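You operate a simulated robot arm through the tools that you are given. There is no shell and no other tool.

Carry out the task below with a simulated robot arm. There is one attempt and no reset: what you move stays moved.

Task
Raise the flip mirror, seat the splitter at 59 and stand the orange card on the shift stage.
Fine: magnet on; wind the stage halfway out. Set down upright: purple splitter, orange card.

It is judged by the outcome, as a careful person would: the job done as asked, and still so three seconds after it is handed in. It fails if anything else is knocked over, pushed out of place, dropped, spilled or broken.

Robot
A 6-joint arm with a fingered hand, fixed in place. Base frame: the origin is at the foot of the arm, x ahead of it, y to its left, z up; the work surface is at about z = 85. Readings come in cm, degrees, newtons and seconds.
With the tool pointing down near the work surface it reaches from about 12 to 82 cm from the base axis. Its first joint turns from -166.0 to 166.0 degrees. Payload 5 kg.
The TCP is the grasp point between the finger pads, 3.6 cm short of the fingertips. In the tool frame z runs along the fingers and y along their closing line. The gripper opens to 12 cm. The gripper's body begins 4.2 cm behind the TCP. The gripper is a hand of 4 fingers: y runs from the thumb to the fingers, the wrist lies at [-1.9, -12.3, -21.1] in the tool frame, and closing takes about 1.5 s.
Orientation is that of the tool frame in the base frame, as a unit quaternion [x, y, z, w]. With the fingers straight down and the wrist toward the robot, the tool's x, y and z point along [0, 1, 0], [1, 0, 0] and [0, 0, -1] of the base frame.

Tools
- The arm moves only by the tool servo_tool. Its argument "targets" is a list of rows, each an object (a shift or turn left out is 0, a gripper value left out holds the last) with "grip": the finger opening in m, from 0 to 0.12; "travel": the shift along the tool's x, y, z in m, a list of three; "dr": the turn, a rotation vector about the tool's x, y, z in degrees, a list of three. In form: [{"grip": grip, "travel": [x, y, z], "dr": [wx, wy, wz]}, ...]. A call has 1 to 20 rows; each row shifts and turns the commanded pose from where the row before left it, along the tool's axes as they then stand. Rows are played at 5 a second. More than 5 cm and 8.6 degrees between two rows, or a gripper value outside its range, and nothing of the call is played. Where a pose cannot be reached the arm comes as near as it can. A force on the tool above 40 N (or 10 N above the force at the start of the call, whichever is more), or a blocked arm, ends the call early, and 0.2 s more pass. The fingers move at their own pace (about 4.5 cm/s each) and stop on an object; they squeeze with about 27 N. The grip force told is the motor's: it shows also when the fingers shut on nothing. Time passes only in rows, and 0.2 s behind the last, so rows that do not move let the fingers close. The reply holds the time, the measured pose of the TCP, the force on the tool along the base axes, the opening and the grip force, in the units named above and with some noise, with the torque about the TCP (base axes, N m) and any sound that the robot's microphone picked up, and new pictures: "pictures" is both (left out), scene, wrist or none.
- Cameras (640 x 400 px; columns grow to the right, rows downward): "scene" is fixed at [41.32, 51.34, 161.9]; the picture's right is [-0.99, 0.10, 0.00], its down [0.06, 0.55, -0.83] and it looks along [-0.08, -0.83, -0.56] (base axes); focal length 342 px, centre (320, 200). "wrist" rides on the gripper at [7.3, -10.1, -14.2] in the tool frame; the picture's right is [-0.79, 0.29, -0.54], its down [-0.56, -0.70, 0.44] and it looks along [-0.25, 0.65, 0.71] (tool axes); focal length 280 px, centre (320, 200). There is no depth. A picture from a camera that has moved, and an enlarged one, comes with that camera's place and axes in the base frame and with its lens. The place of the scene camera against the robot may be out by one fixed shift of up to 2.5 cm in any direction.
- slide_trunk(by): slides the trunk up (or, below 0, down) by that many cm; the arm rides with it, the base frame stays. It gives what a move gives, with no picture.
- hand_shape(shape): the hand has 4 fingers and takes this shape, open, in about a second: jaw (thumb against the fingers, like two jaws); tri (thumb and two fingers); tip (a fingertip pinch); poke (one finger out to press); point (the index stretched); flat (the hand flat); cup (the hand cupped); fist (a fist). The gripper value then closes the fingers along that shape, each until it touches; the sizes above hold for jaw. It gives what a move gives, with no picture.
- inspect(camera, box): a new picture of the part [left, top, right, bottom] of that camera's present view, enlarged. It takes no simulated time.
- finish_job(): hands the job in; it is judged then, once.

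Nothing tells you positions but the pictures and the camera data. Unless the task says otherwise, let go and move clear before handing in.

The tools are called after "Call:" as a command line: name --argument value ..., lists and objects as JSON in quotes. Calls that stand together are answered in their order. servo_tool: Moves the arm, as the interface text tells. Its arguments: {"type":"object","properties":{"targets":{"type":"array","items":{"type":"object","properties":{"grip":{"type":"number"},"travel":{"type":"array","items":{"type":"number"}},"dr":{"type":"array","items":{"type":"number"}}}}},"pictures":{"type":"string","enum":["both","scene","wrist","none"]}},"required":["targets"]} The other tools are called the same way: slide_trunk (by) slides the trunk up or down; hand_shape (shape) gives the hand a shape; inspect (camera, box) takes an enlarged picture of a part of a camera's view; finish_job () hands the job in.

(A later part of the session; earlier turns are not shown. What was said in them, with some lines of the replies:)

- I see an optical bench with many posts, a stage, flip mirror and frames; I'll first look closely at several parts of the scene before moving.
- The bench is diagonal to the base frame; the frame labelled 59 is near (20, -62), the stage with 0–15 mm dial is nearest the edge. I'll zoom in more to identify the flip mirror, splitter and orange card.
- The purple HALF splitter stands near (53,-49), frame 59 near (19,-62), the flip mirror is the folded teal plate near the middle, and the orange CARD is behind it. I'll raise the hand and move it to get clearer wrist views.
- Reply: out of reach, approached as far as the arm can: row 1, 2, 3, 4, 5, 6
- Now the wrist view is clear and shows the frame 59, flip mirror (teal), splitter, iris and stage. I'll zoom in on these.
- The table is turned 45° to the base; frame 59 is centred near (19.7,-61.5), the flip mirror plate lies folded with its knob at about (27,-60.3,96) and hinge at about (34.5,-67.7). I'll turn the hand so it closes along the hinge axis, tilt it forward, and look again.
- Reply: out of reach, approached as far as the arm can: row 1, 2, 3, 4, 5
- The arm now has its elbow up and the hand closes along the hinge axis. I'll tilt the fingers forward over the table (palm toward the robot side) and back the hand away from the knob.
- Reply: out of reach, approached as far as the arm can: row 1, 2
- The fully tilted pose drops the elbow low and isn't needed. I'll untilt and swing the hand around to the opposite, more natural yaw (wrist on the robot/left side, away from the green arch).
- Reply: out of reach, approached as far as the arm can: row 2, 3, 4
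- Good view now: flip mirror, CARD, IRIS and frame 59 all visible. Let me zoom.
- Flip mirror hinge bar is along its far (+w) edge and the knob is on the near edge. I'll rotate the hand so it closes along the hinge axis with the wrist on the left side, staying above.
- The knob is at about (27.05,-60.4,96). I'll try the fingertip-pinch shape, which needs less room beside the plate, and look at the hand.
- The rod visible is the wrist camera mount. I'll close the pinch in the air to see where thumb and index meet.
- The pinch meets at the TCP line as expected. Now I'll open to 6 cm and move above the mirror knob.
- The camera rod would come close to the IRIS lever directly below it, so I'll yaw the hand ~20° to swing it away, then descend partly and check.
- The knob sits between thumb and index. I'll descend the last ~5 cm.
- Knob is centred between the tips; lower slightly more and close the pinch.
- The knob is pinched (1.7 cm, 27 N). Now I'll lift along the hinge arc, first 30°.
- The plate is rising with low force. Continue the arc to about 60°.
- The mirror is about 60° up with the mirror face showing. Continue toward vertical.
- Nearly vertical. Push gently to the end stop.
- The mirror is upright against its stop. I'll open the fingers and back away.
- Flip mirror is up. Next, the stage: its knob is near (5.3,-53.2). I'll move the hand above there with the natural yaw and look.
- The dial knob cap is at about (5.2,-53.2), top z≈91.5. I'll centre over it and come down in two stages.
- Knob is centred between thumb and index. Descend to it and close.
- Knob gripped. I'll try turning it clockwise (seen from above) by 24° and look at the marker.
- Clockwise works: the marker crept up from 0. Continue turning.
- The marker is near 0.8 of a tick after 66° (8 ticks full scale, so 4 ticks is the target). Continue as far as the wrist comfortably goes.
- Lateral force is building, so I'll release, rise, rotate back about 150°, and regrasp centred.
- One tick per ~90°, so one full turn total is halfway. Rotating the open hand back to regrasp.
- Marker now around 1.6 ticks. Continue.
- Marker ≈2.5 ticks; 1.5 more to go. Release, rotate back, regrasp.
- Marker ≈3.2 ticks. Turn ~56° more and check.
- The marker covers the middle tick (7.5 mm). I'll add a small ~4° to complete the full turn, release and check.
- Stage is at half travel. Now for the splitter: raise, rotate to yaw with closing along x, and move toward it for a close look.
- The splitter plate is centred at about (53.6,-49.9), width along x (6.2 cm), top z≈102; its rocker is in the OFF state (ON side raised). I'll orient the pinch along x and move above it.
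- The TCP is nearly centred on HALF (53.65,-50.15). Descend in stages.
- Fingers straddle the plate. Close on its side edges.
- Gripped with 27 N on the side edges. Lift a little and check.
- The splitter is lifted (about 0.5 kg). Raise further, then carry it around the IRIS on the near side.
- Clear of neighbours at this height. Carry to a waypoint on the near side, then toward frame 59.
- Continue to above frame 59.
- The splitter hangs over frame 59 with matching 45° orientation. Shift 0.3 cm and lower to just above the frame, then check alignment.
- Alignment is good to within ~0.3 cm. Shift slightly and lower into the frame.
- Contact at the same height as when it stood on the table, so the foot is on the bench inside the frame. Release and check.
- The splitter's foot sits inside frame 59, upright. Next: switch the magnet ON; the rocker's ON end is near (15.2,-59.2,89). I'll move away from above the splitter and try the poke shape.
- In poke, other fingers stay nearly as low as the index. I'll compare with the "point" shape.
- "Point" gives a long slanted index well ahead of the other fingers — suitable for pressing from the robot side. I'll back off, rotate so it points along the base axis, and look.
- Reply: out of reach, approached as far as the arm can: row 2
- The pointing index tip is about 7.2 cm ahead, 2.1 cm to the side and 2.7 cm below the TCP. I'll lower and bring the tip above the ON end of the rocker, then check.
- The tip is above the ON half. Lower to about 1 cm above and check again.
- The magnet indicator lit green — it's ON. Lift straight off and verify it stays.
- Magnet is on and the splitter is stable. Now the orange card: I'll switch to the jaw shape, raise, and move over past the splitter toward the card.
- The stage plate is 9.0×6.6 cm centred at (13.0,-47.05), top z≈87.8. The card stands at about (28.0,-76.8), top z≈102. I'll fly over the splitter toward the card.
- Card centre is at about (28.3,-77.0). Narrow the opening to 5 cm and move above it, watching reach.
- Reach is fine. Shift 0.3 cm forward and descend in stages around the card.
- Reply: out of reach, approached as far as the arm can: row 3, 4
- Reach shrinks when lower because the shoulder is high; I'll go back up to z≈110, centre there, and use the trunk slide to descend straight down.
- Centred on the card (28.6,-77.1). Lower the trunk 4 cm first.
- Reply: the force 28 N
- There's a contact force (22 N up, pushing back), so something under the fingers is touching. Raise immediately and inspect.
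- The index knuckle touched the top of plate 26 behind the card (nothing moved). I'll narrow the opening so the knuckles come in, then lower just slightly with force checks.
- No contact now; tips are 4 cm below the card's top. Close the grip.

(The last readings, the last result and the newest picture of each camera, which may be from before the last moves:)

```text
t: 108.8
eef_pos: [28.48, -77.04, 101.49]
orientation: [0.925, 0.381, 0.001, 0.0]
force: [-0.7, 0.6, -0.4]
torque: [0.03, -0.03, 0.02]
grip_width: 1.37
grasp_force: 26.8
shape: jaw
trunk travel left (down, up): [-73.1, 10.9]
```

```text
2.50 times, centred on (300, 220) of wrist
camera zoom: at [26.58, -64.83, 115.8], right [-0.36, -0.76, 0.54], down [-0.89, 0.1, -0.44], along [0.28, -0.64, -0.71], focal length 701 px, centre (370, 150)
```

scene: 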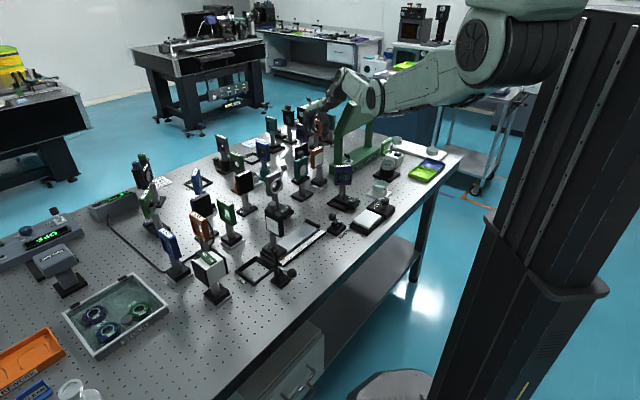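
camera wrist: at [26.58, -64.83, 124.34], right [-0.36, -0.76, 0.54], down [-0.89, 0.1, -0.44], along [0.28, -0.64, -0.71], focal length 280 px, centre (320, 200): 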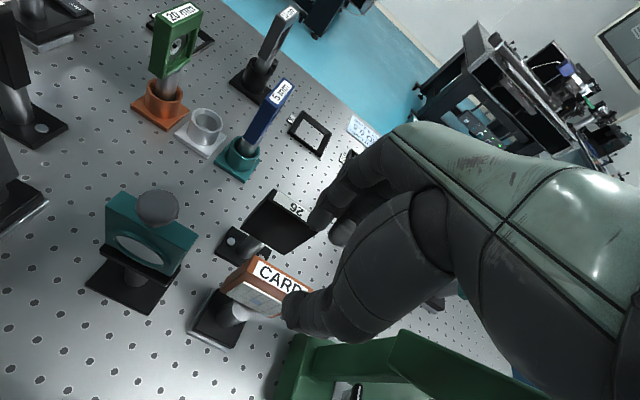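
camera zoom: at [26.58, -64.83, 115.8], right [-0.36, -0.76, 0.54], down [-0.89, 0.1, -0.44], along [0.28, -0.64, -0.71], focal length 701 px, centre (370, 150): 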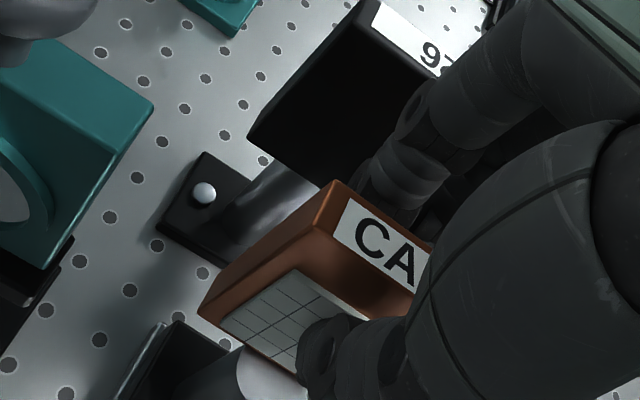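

Card gripped (1.4 cm thick). Lift with the trunk.

Call:
slide_trunk --by 1.5

Call:
inspect --camera "scene" --box '[285, 125, 345, 195]'

```text
t: 109.4
eef_pos: [28.61, -77.14, 103.06]
orientation: [0.925, 0.381, -0.001, -0.001]
force: [-0.5, -0.4, -5.2]
torque: [-0.04, -0.03, -0.01]
grip_width: 1.33
grasp_force: 27.0
shape: jaw
trunk travel left (down, up): [-74.6, 9.4]
```

```text
5.71 times, centred on (315, 160) of scene
camera zoom: at [41.32, 51.34, 161.9], right [-0.99, 0.1, 0.0], down [0.06, 0.55, -0.83], along [-0.08, -0.83, -0.56], focal length 1956 px, centre (349, 429)
```

zoom: 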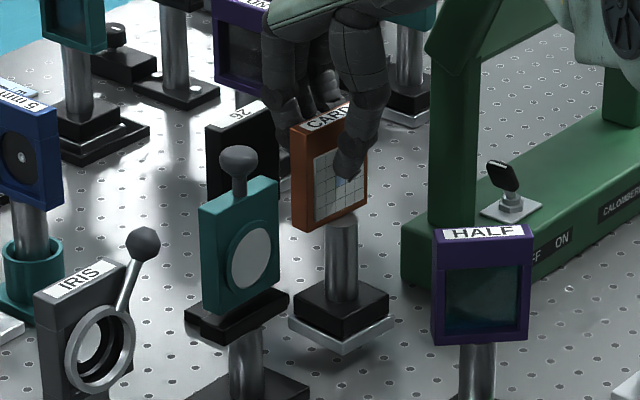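

Lifted (≈0.5 kg). Raise 8.5 cm more.

Call:
slide_trunk --by 8.4

Call:
inspect --camera "scene" --box '[285, 95, 385, 205]'

```text
t: 110.6
eef_pos: [28.67, -77.01, 111.43]
orientation: [0.924, 0.381, 0.0, -0.001]
force: [1.0, 0.4, -5.0]
torque: [0.02, -0.03, -0.02]
grip_width: 1.33
grasp_force: 27.1
shape: jaw
trunk travel left (down, up): [-83.0, 1.0]
```

```text
3.64 times, centred on (335, 150) of scene
camera zoom: at [41.32, 51.34, 161.9], right [-0.99, 0.1, 0.0], down [0.06, 0.55, -0.83], along [-0.08, -0.83, -0.56], focal length 1245 px, centre (266, 382)
```

zoom: 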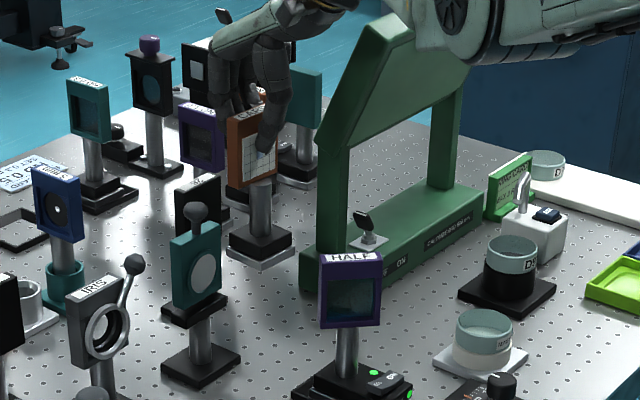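

Carry it: first back toward the robot, then sideways clear of the splitter.

Call:
servo_tool --targets '[{"travel": [0, -0.025, 0]}, {"travel": [0, -0.03, 0]}, {"travel": [0, -0.03, 0]}, {"travel": [-0.015, -0.025, 0]}, {"travel": [-0.02, -0.025, 0]}, {"travel": [-0.005, -0.02, 0]}, {"travel": [0, 0, 0]}]'

Call:
inspect --camera "scene" --box '[300, 95, 420, 225]'

```text
t: 112.2
eef_pos: [14.89, -69.0, 111.23]
orientation: [0.924, 0.381, -0.001, 0.0]
force: [0.1, 0.1, -4.8]
torque: [-0.02, 0.01, -0.01]
grip_width: 1.35
grasp_force: 26.6
shape: jaw
trunk travel left (down, up): [-83.0, 1.0]
camera wrist: at [12.99, -56.76, 125.53], right [-0.36, -0.76, 0.54], down [-0.89, 0.1, -0.44], along [0.28, -0.64, -0.71], focal length 280 px, centre (320, 200)
```

scene: 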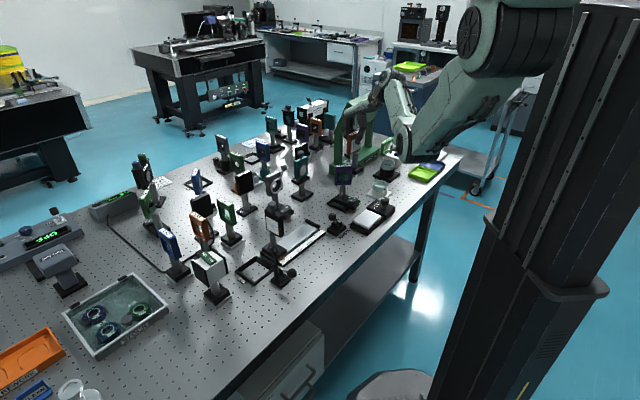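
wrist: 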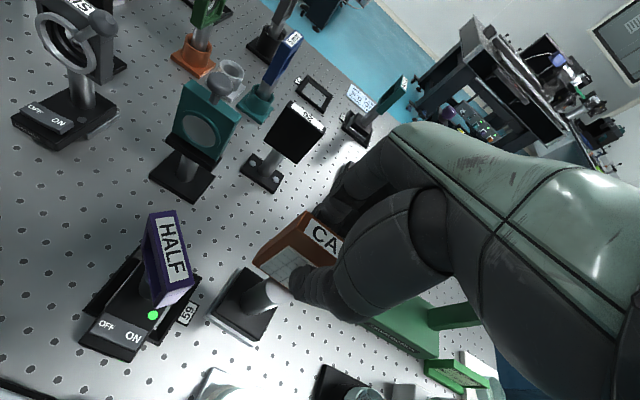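

```text
3.08 times, centred on (360, 160) of scene
camera zoom: at [41.32, 51.34, 161.9], right [-0.99, 0.1, 0.0], down [0.06, 0.55, -0.83], along [-0.08, -0.83, -0.56], focal length 1053 px, centre (197, 323)
```

zoom: 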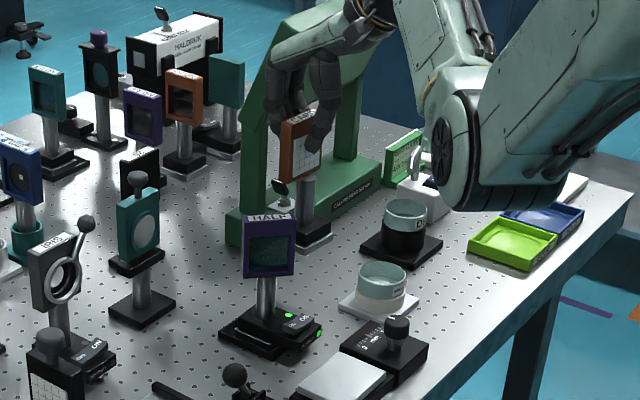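

Call:
servo_tool --targets '[{"travel": [0, -0.0246, 0]}, {"travel": [0, -0.0246, 0]}, {"travel": [0, -0.0246, 0]}, {"travel": [0, -0.0246, 0]}, {"travel": [0, -0.0246, 0]}, {"travel": [0.02, -0.009, 0]}, {"travel": [0.028, -0.009, 0]}, {"travel": [0.03, -0.009, 0]}, {"travel": [0.03, -0.009, 0]}, {"travel": [0.03, -0.009, 0]}, {"travel": [0, 0, 0]}]'

Call:
inspect --camera "scene" --box '[320, 130, 420, 240]'

Call:
inspect --camera "wrist" --box '[120, 160, 400, 400]'

```text
t: 114.6
eef_pos: [12.65, -47.41, 111.34]
orientation: [0.924, 0.382, 0.0, 0.0]
force: [0.5, -0.5, -4.0]
torque: [-0.01, 0.0, 0.01]
grip_width: 1.31
grasp_force: 27.3
shape: jaw
trunk travel left (down, up): [-83.0, 1.0]
camera wrist: at [10.64, -35.1, 125.57], right [-0.36, -0.76, 0.54], down [-0.89, 0.1, -0.44], along [0.28, -0.64, -0.71], focal length 280 px, centre (320, 200)
```

scene: 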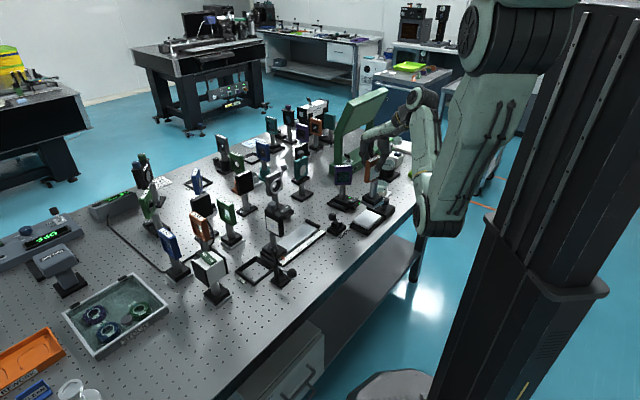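
wrist: 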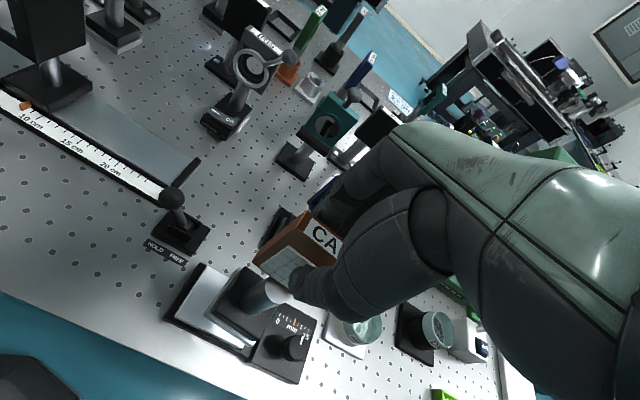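

```text
3.64 times, centred on (370, 185) of scene
camera zoom: at [41.32, 51.34, 161.9], right [-0.99, 0.1, 0.0], down [0.06, 0.55, -0.83], along [-0.08, -0.83, -0.56], focal length 1245 px, centre (138, 254)
```

zoom: 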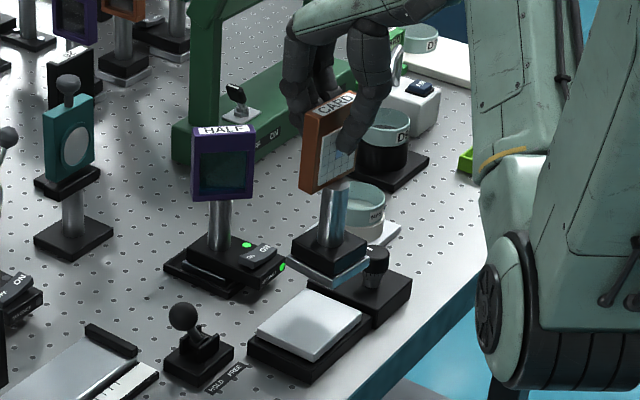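

```text
1.67 times, centred on (260, 280) of wrist
camera zoom: at [10.64, -35.1, 125.57], right [-0.36, -0.76, 0.54], down [-0.89, 0.1, -0.44], along [0.28, -0.64, -0.71], focal length 467 px, centre (420, 67)
```

zoom: 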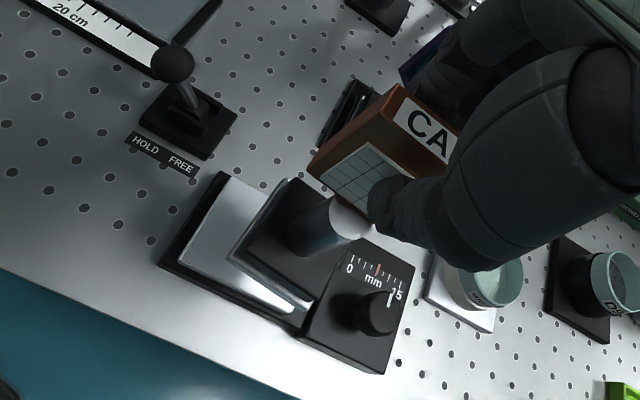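

Call:
inspect --camera "scene" --box '[345, 150, 400, 215]'

Call:
inspect --camera "wrist" --box '[200, 190, 340, 360]'

```text
6.15 times, centred on (372, 182) of scene
camera zoom: at [41.32, 51.34, 161.9], right [-0.99, 0.1, 0.0], down [0.06, 0.55, -0.83], along [-0.08, -0.83, -0.56], focal length 2107 px, centre (-3, 308)
```

zoom: 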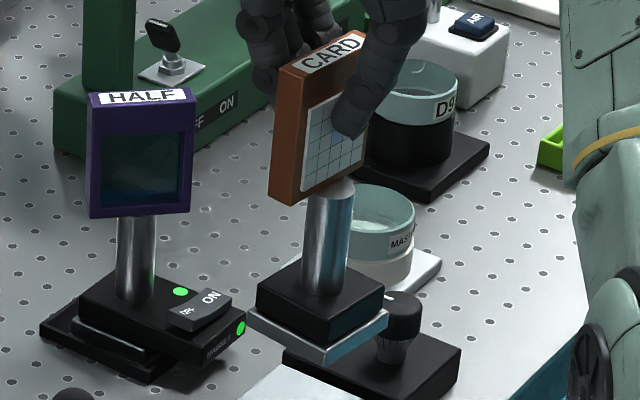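

```text
2.35 times, centred on (270, 275) of wrist
camera zoom: at [10.64, -35.1, 125.57], right [-0.36, -0.76, 0.54], down [-0.89, 0.1, -0.44], along [0.28, -0.64, -0.71], focal length 660 px, centre (438, 24)
```

zoom: 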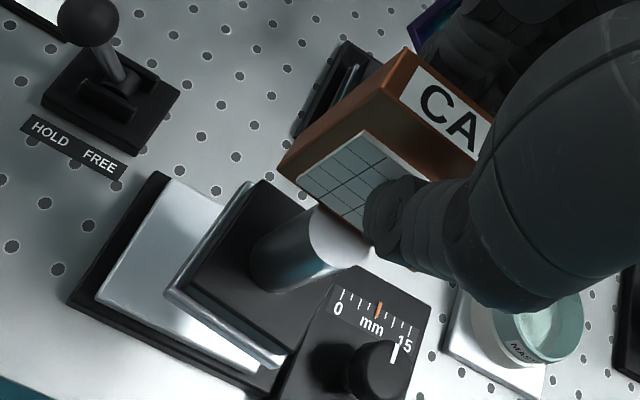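

The card hangs upright over the stage (apparent lean is perspective). The foot is yawed ~6–7° and offset ~1 cm toward the robot from the TCP, so I'll rotate 6°, shift 1 cm forward, and lower partway.

Call:
servo_tool --targets '[{"dr": [0, 0, -3]}, {"dr": [0, 0, -3]}, {"travel": [0.002, 0.01, 0]}, {"travel": [0, 0, 0.015]}, {"travel": [0, 0, 0.015]}, {"travel": [0, 0, 0.015]}, {"travel": [0, 0, 0]}]'

Call:
inspect --camera "scene" --box '[340, 160, 400, 230]'

Call:
inspect --camera "wrist" --box '[180, 200, 320, 370]'

```text
t: 116.2
eef_pos: [13.65, -47.79, 107.07]
orientation: [0.903, 0.429, 0.0, 0.001]
force: [-0.2, -0.7, -4.7]
torque: [-0.03, -0.06, -0.01]
grip_width: 1.34
grasp_force: 26.9
shape: jaw
trunk travel left (down, up): [-83.0, 1.0]
camera wrist: at [10.37, -35.76, 121.27], right [-0.28, -0.79, 0.54], down [-0.9, 0.01, -0.44], along [0.35, -0.61, -0.71], focal length 280 px, centre (320, 200)
```

scene: 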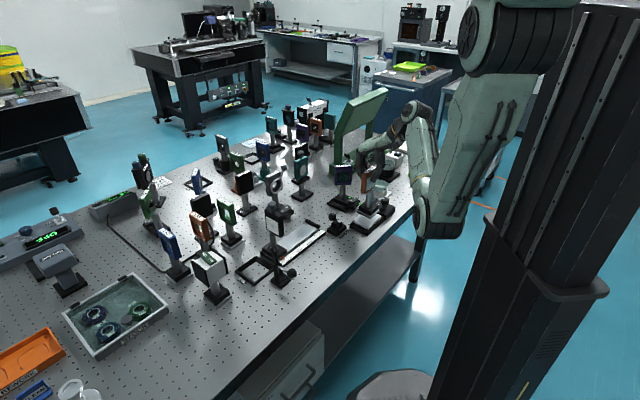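
wrist: 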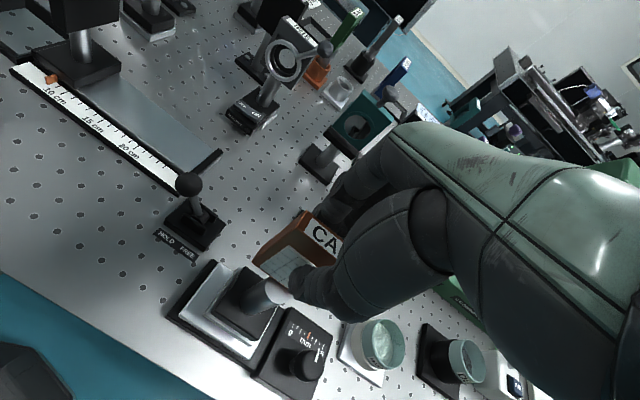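

```text
5.71 times, centred on (370, 195) of scene
camera zoom: at [41.32, 51.34, 161.9], right [-0.99, 0.1, 0.0], down [0.06, 0.55, -0.83], along [-0.08, -0.83, -0.56], focal length 1956 px, centre (34, 229)
```

zoom: 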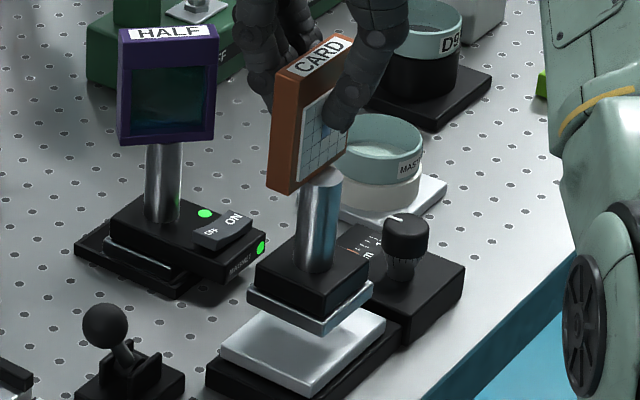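

```text
2.35 times, centred on (250, 285) of wrist
camera zoom: at [10.37, -35.76, 121.27], right [-0.28, -0.79, 0.54], down [-0.9, 0.01, -0.44], along [0.35, -0.61, -0.71], focal length 660 px, centre (485, 0)
```

zoom: 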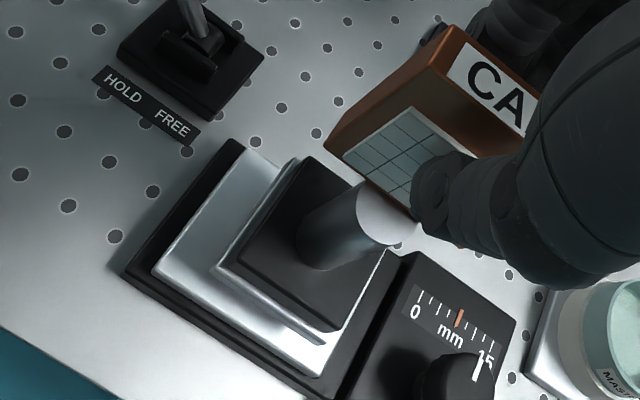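

The foot is centred over the stage plate with edges parallel. Lower to contact.

Call:
servo_tool --targets '[{"travel": [0, 0, 0.01]}, {"travel": [0, 0, 0.008]}, {"travel": [0, 0, 0.004]}, {"travel": [0, 0, 0]}]' --pictures "none"

Call:
inspect --camera "scene" --box '[340, 170, 400, 230]'

Call:
inspect --camera "wrist" --box '[180, 200, 320, 370]'

```text
t: 117.2
eef_pos: [13.62, -47.79, 104.87]
orientation: [0.903, 0.429, 0.001, 0.0]
force: [1.0, -1.0, -4.2]
torque: [-0.05, -0.04, -0.02]
grip_width: 1.32
grasp_force: 27.6
shape: jaw
trunk travel left (down, up): [-83.0, 1.0]
```

```text
6.67 times, centred on (370, 200) of scene
camera zoom: at [41.32, 51.34, 161.9], right [-0.99, 0.1, 0.0], down [0.06, 0.55, -0.83], along [-0.08, -0.83, -0.56], focal length 2282 px, centre (-13, 200)
```

zoom: 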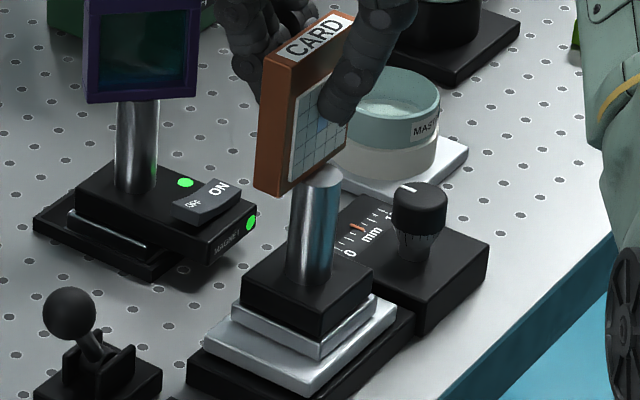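

```text
2.35 times, centred on (250, 285) of wrist
camera zoom: at [10.43, -35.76, 119.07], right [-0.28, -0.79, 0.54], down [-0.9, 0.01, -0.44], along [0.35, -0.61, -0.71], focal length 660 px, centre (485, 0)
```

zoom: 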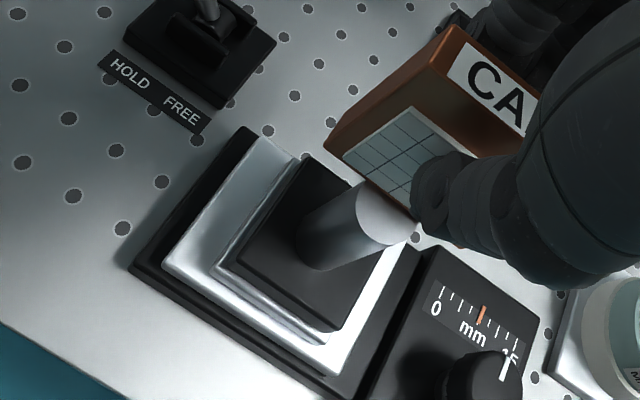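

Call:
servo_tool --targets '[{"travel": [0, 0, 0.002]}, {"travel": [0, 0, 0.002]}, {"travel": [0, 0, 0.002]}, {"travel": [0, 0, 0]}]' --pictures "none"

```text
t: 118.2
eef_pos: [13.68, -47.91, 104.55]
orientation: [0.903, 0.429, -0.002, 0.004]
force: [1.7, -5.4, 28.6]
torque: [-0.22, -0.03, 0.05]
grip_width: 1.47
grasp_force: 26.7
shape: jaw
trunk travel left (down, up): [-83.0, 1.0]
```

Contact with some preload; relieve it slightly before releasing.

Call:
servo_tool --targets '[{"travel": [0, 0, -0.0015]}, {"travel": [0, 0, 0]}]' --pictures "none"

Call:
inspect --camera "scene" --box '[340, 170, 400, 230]'

Call:
inspect --camera "wrist" --box '[180, 200, 320, 370]'

```text
t: 118.8
eef_pos: [13.67, -47.8, 104.43]
orientation: [0.903, 0.429, -0.001, 0.002]
force: [2.5, -9.6, 31.5]
torque: [-0.35, -0.15, 0.07]
grip_width: 1.53
grasp_force: 27.4
shape: jaw
trunk travel left (down, up): [-83.0, 1.0]
```

```text
6.67 times, centred on (370, 200) of scene
camera zoom: at [41.32, 51.34, 161.9], right [-0.99, 0.1, 0.0], down [0.06, 0.55, -0.83], along [-0.08, -0.83, -0.56], focal length 2282 px, centre (-13, 200)
```

zoom: 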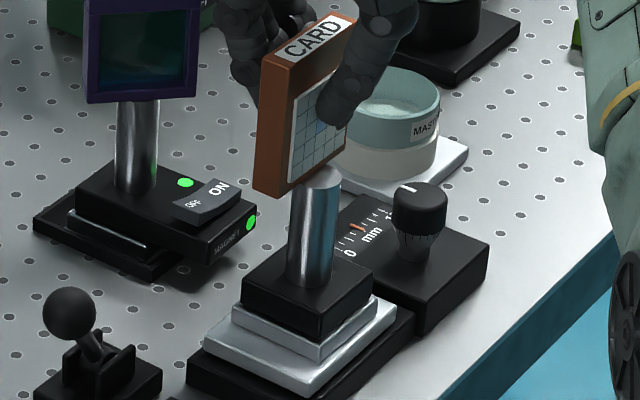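

```text
2.35 times, centred on (250, 285) of wrist
camera zoom: at [10.36, -35.67, 118.69], right [-0.28, -0.79, 0.55], down [-0.9, 0.01, -0.44], along [0.35, -0.61, -0.71], focal length 660 px, centre (485, 0)
```

zoom: 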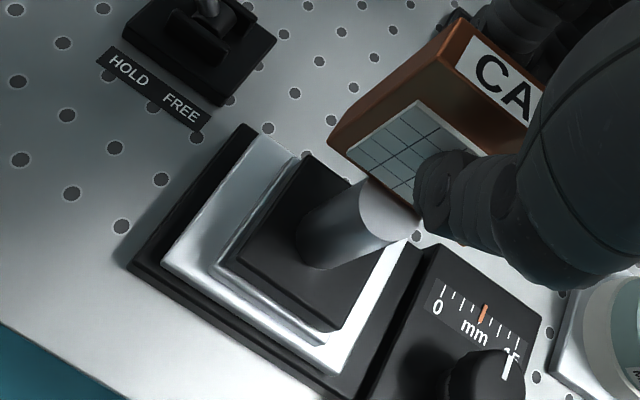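

Call:
servo_tool --targets '[{"travel": [0, 0, -0.002]}, {"travel": [0, 0, 0]}]' --pictures "none"

```text
t: 119.4
eef_pos: [13.59, -47.6, 104.53]
orientation: [0.903, 0.429, 0.0, 0.001]
force: [2.6, -8.8, 22.8]
torque: [-0.35, -0.18, 0.01]
grip_width: 1.53
grasp_force: 26.7
shape: jaw
trunk travel left (down, up): [-83.0, 1.0]
```

Call:
servo_tool --targets '[{"travel": [0, 0, -0.002]}, {"travel": [0, 0, -0.001]}, {"travel": [0, 0, 0]}]' --pictures "none"

Call:
inspect --camera "scene" --box '[340, 170, 400, 230]'

```text
t: 120.2
eef_pos: [13.61, -47.64, 104.62]
orientation: [0.903, 0.429, 0.001, -0.003]
force: [-0.1, -3.2, 2.5]
torque: [-0.14, -0.1, 0.01]
grip_width: 1.48
grasp_force: 26.8
shape: jaw
trunk travel left (down, up): [-83.0, 1.0]
```

```text
6.67 times, centred on (370, 200) of scene
camera zoom: at [41.32, 51.34, 161.9], right [-0.99, 0.1, 0.0], down [0.06, 0.55, -0.83], along [-0.08, -0.83, -0.56], focal length 2282 px, centre (-13, 200)
```

zoom: 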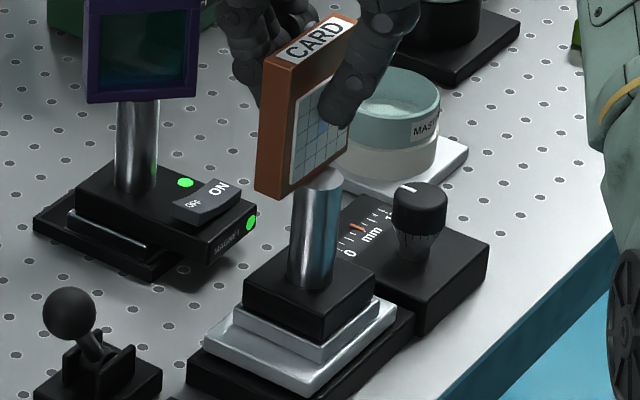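

Card is resting on the stage plate with little residual force. Open the fingers.

Call:
servo_tool --targets '[{"grip": 0.018}, {"grip": 0.022}, {"grip": 0.028}, {"grip": 0.036}, {"grip": 0.045}, {"grip": 0.05}, {"grip": 0.05}]' --pictures "none"

Call:
inspect --camera "scene" --box '[340, 150, 400, 230]'

Call:
inspect --camera "wrist" --box '[180, 180, 360, 370]'

```text
t: 121.8
eef_pos: [13.58, -47.77, 104.88]
orientation: [0.903, 0.429, 0.0, 0.0]
force: [0.1, -0.9, 1.0]
torque: [0.01, 0.04, -0.03]
grip_width: 4.97
grasp_force: 0.0
shape: jaw
trunk travel left (down, up): [-83.0, 1.0]
```

```text
5.00 times, centred on (370, 190) of scene
camera zoom: at [41.32, 51.34, 161.9], right [-0.99, 0.1, 0.0], down [0.06, 0.55, -0.83], along [-0.08, -0.83, -0.56], focal length 1712 px, centre (70, 250)
```

zoom: 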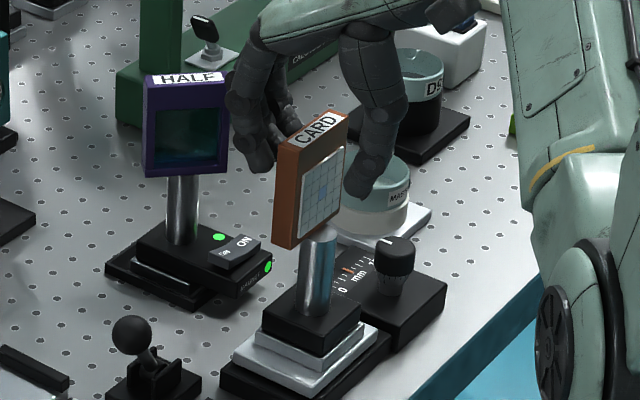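

```text
2.11 times, centred on (270, 275) of wrist
camera zoom: at [10.34, -35.75, 119.03], right [-0.28, -0.79, 0.54], down [-0.9, 0.01, -0.44], along [0.35, -0.61, -0.71], focal length 590 px, centre (425, 42)
```

zoom: 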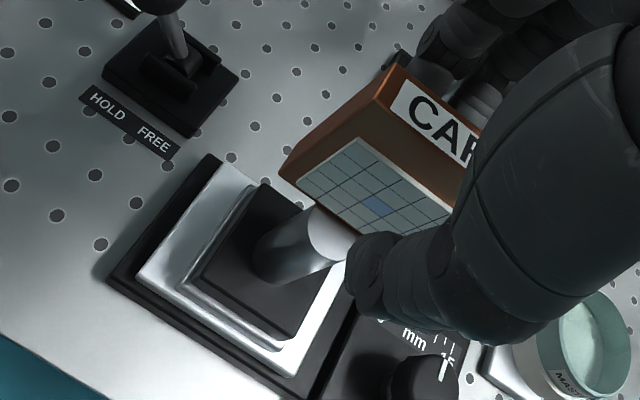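

Card released and standing. Raise the hand straight up clear of it.

Call:
servo_tool --targets '[{"travel": [0, 0, -0.01]}, {"travel": [0, 0, -0.015]}, {"travel": [0, 0, -0.015]}, {"travel": [0, 0, -0.015]}, {"travel": [0, 0, -0.012]}, {"travel": [0, 0, 0]}]'

Call:
inspect --camera "scene" --box '[340, 150, 400, 230]'

Call:
inspect --camera "wrist" --box '[160, 180, 360, 390]'

```text
t: 123.2
eef_pos: [13.57, -47.75, 111.54]
orientation: [0.903, 0.429, 0.001, 0.0]
force: [-0.5, 0.3, -0.2]
torque: [0.01, 0.02, 0.01]
grip_width: 4.97
grasp_force: 0.1
shape: jaw
trunk travel left (down, up): [-83.0, 1.0]
camera wrist: at [10.36, -35.74, 125.83], right [-0.28, -0.79, 0.54], down [-0.9, 0.01, -0.44], along [0.35, -0.61, -0.71], focal length 280 px, centre (320, 200)
```

scene: 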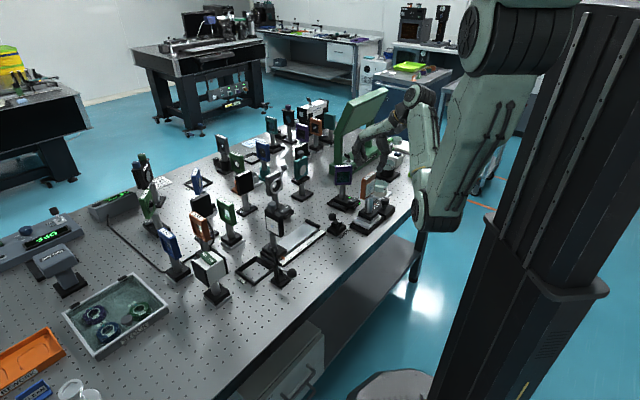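
wrist: 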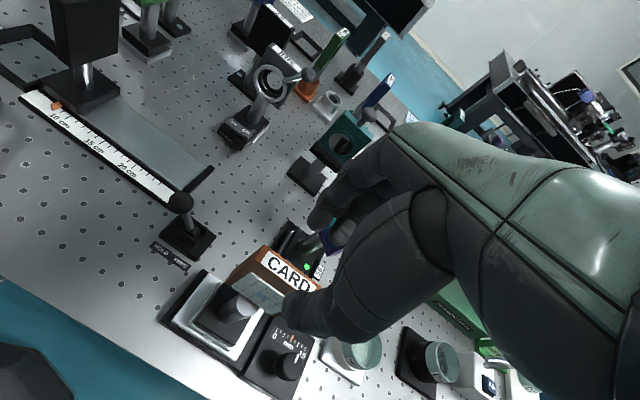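

```text
5.00 times, centred on (370, 190) of scene
camera zoom: at [41.32, 51.34, 161.9], right [-0.99, 0.1, 0.0], down [0.06, 0.55, -0.83], along [-0.08, -0.83, -0.56], focal length 1712 px, centre (70, 250)
```

zoom: 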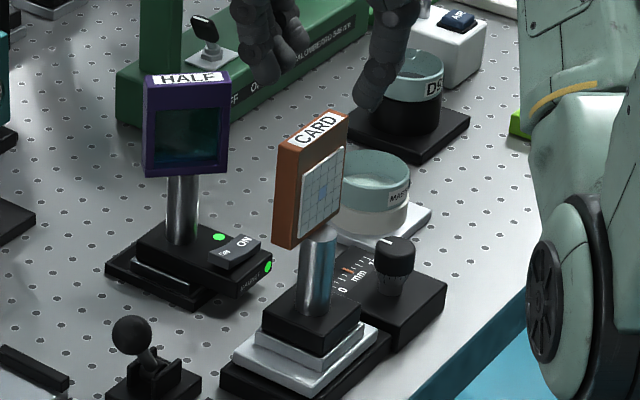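

```text
1.90 times, centred on (260, 285) of wrist
camera zoom: at [10.36, -35.74, 125.83], right [-0.28, -0.79, 0.54], down [-0.9, 0.01, -0.44], along [0.35, -0.61, -0.71], focal length 534 px, centre (434, 38)
```

zoom: 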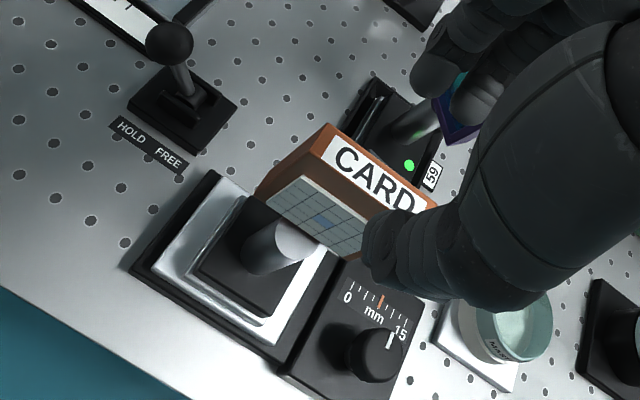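

Everything stands. Move the hand sideways clear, then verify all items.

Call:
servo_tool --targets '[{"travel": [-0.025, 0, 0]}, {"travel": [-0.03, 0, 0]}, {"travel": [-0.03, 0, 0]}, {"travel": [-0.03, 0, 0]}, {"travel": [-0.025, 0, 0]}, {"travel": [0, 0, 0]}]'

Call:
inspect --camera "scene" --box '[340, 160, 400, 230]'

Call:
inspect --camera "scene" --box '[240, 120, 360, 240]'

Call:
inspect --camera "wrist" --box '[120, 160, 340, 390]'

```text
t: 124.6
eef_pos: [4.87, -58.57, 111.76]
orientation: [0.903, 0.429, -0.001, 0.001]
force: [0.5, 0.3, 0.1]
torque: [0.04, -0.01, -0.02]
grip_width: 4.95
grasp_force: 0.1
shape: jaw
trunk travel left (down, up): [-83.0, 1.0]
camera wrist: at [1.63, -46.59, 125.94], right [-0.28, -0.79, 0.54], down [-0.9, 0.01, -0.44], along [0.35, -0.61, -0.71], focal length 280 px, centre (320, 200)
```

scene: 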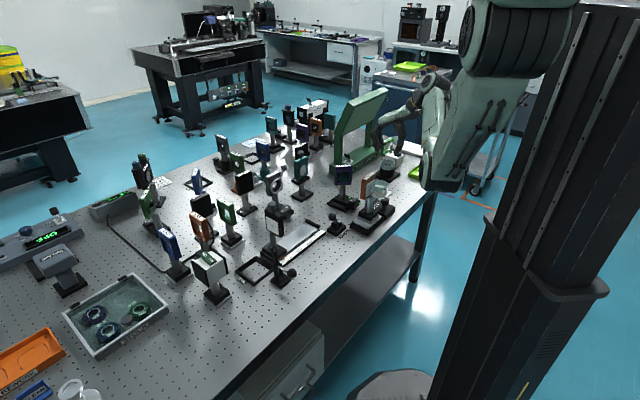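
wrist: 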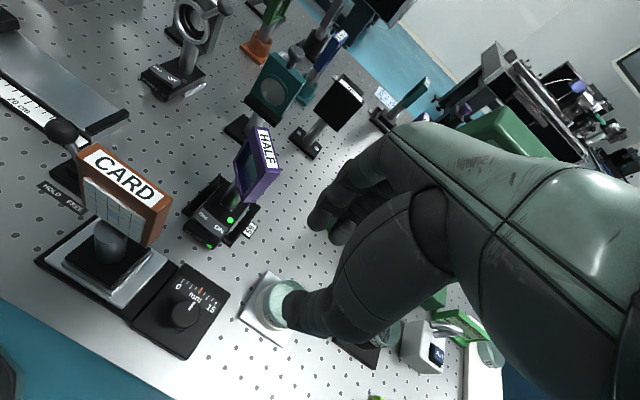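

```text
5.71 times, centred on (370, 195) of scene
camera zoom: at [41.32, 51.34, 161.9], right [-0.99, 0.1, 0.0], down [0.06, 0.55, -0.83], along [-0.08, -0.83, -0.56], focal length 1956 px, centre (34, 229)
```

zoom: 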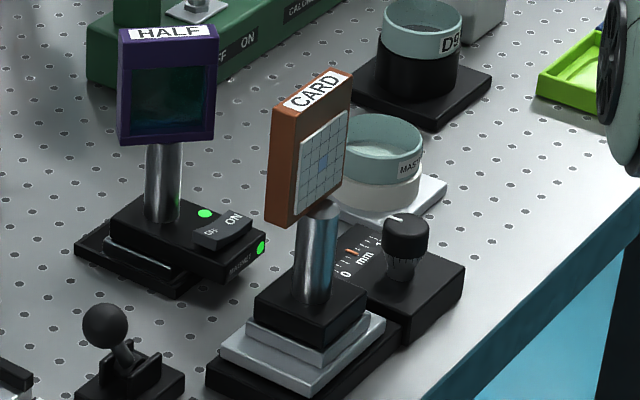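

```text
3.33 times, centred on (300, 180) of scene
camera zoom: at [41.32, 51.34, 161.9], right [-0.99, 0.1, 0.0], down [0.06, 0.55, -0.83], along [-0.08, -0.83, -0.56], focal length 1141 px, centre (387, 267)
```

zoom: 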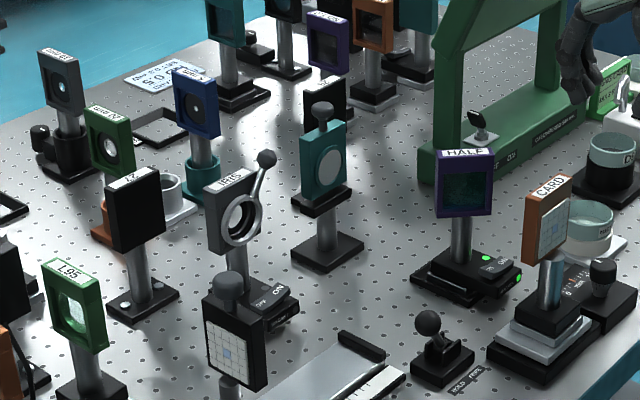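

```text
1.74 times, centred on (230, 275) of wrist
camera zoom: at [1.63, -46.59, 125.94], right [-0.28, -0.79, 0.54], down [-0.9, 0.01, -0.44], along [0.35, -0.61, -0.71], focal length 488 px, centre (476, 70)
```

zoom: 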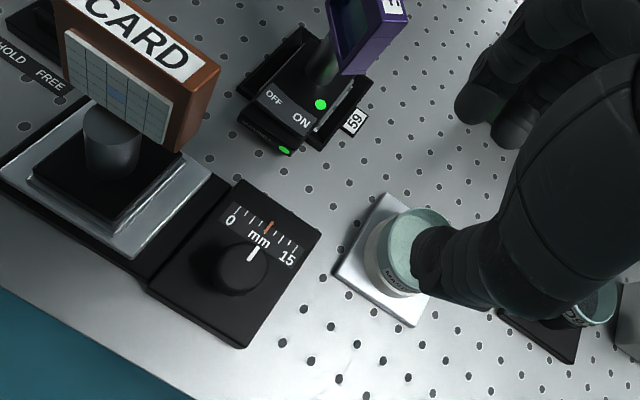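

Call:
inspect --camera "wrist" --box '[150, 255, 240, 350]'

Call:
inspect --camera "scene" --box '[285, 120, 335, 200]'

Call:
inspect --camera "wrist" --box '[170, 110, 300, 260]'

```text
4.21 times, centred on (195, 302) of wrist
camera zoom: at [1.63, -46.59, 125.94], right [-0.28, -0.79, 0.54], down [-0.9, 0.01, -0.44], along [0.35, -0.61, -0.71], focal length 1181 px, centre (846, -232)
```

zoom: 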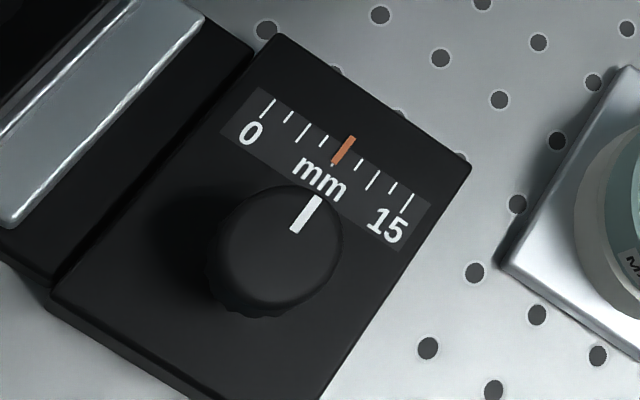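

```text
5.00 times, centred on (310, 160) of scene
camera zoom: at [41.32, 51.34, 161.9], right [-0.99, 0.1, 0.0], down [0.06, 0.55, -0.83], along [-0.08, -0.83, -0.56], focal length 1712 px, centre (370, 400)
```

zoom: 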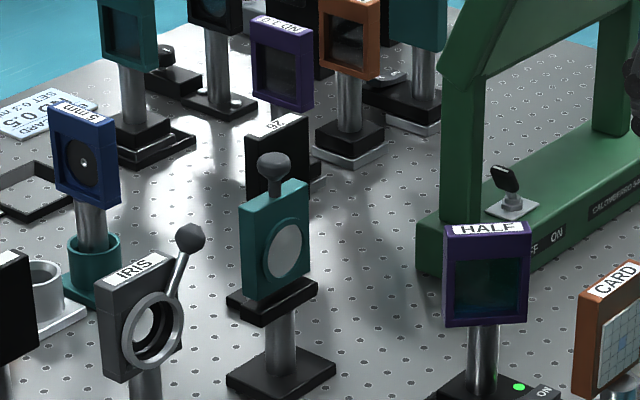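

```text
2.67 times, centred on (235, 185) of wrist
camera zoom: at [1.63, -46.59, 125.94], right [-0.28, -0.79, 0.54], down [-0.9, 0.01, -0.44], along [0.35, -0.61, -0.71], focal length 748 px, centre (547, 240)
```

zoom: 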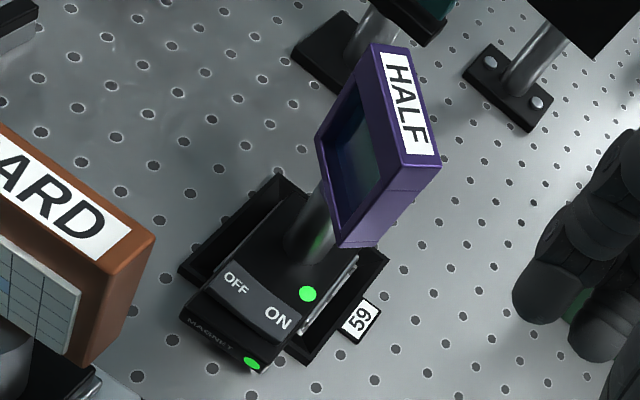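

All steps check out in the latest pictures, and nothing else appears disturbed:

- **Flip mirror:** upright.
- **Purple HALF splitter:** upright in frame 59, with the magnet's green lights on.
- **Stage:** dial marker on the middle tick of the 0–15 mm scale.
- **Orange card:** upright on the stage plate.
- **Hand:** open and clear of everything.

I'm handing the job in now.

Call:
finish_job

```text
The job is handed in.
```

The job is handed in. My last pictures before handing in showed every part of it done:

- **Flip mirror:** raised against its stop and standing upright.
- **Splitter:** the purple HALF splitter stands upright inside frame 59. Its magnet is on, with both green lights lit.
- **Shift stage:** wound one full turn, so the marker sits on the middle tick of the 0–15 mm scale (about 7.5 mm).
- **Orange card:** standing upright and centred on the stage plate.

**Contact with plate 26:** while I was lowering the hand to pick up the card, the force reading jumped to about 23 N. An index knuckle had most likely touched the top of plate 26. I backed off at once, and plate 26 looked unmoved and upright in later pictures.

**Card set-down:** the card was pressed onto the stage with about 30 N for a moment before I eased off and released it. The stage marker still read mid-scale afterwards.

The hand was open and clear of everything when I handed in. The trunk is about 1.4 cm higher than where it started.
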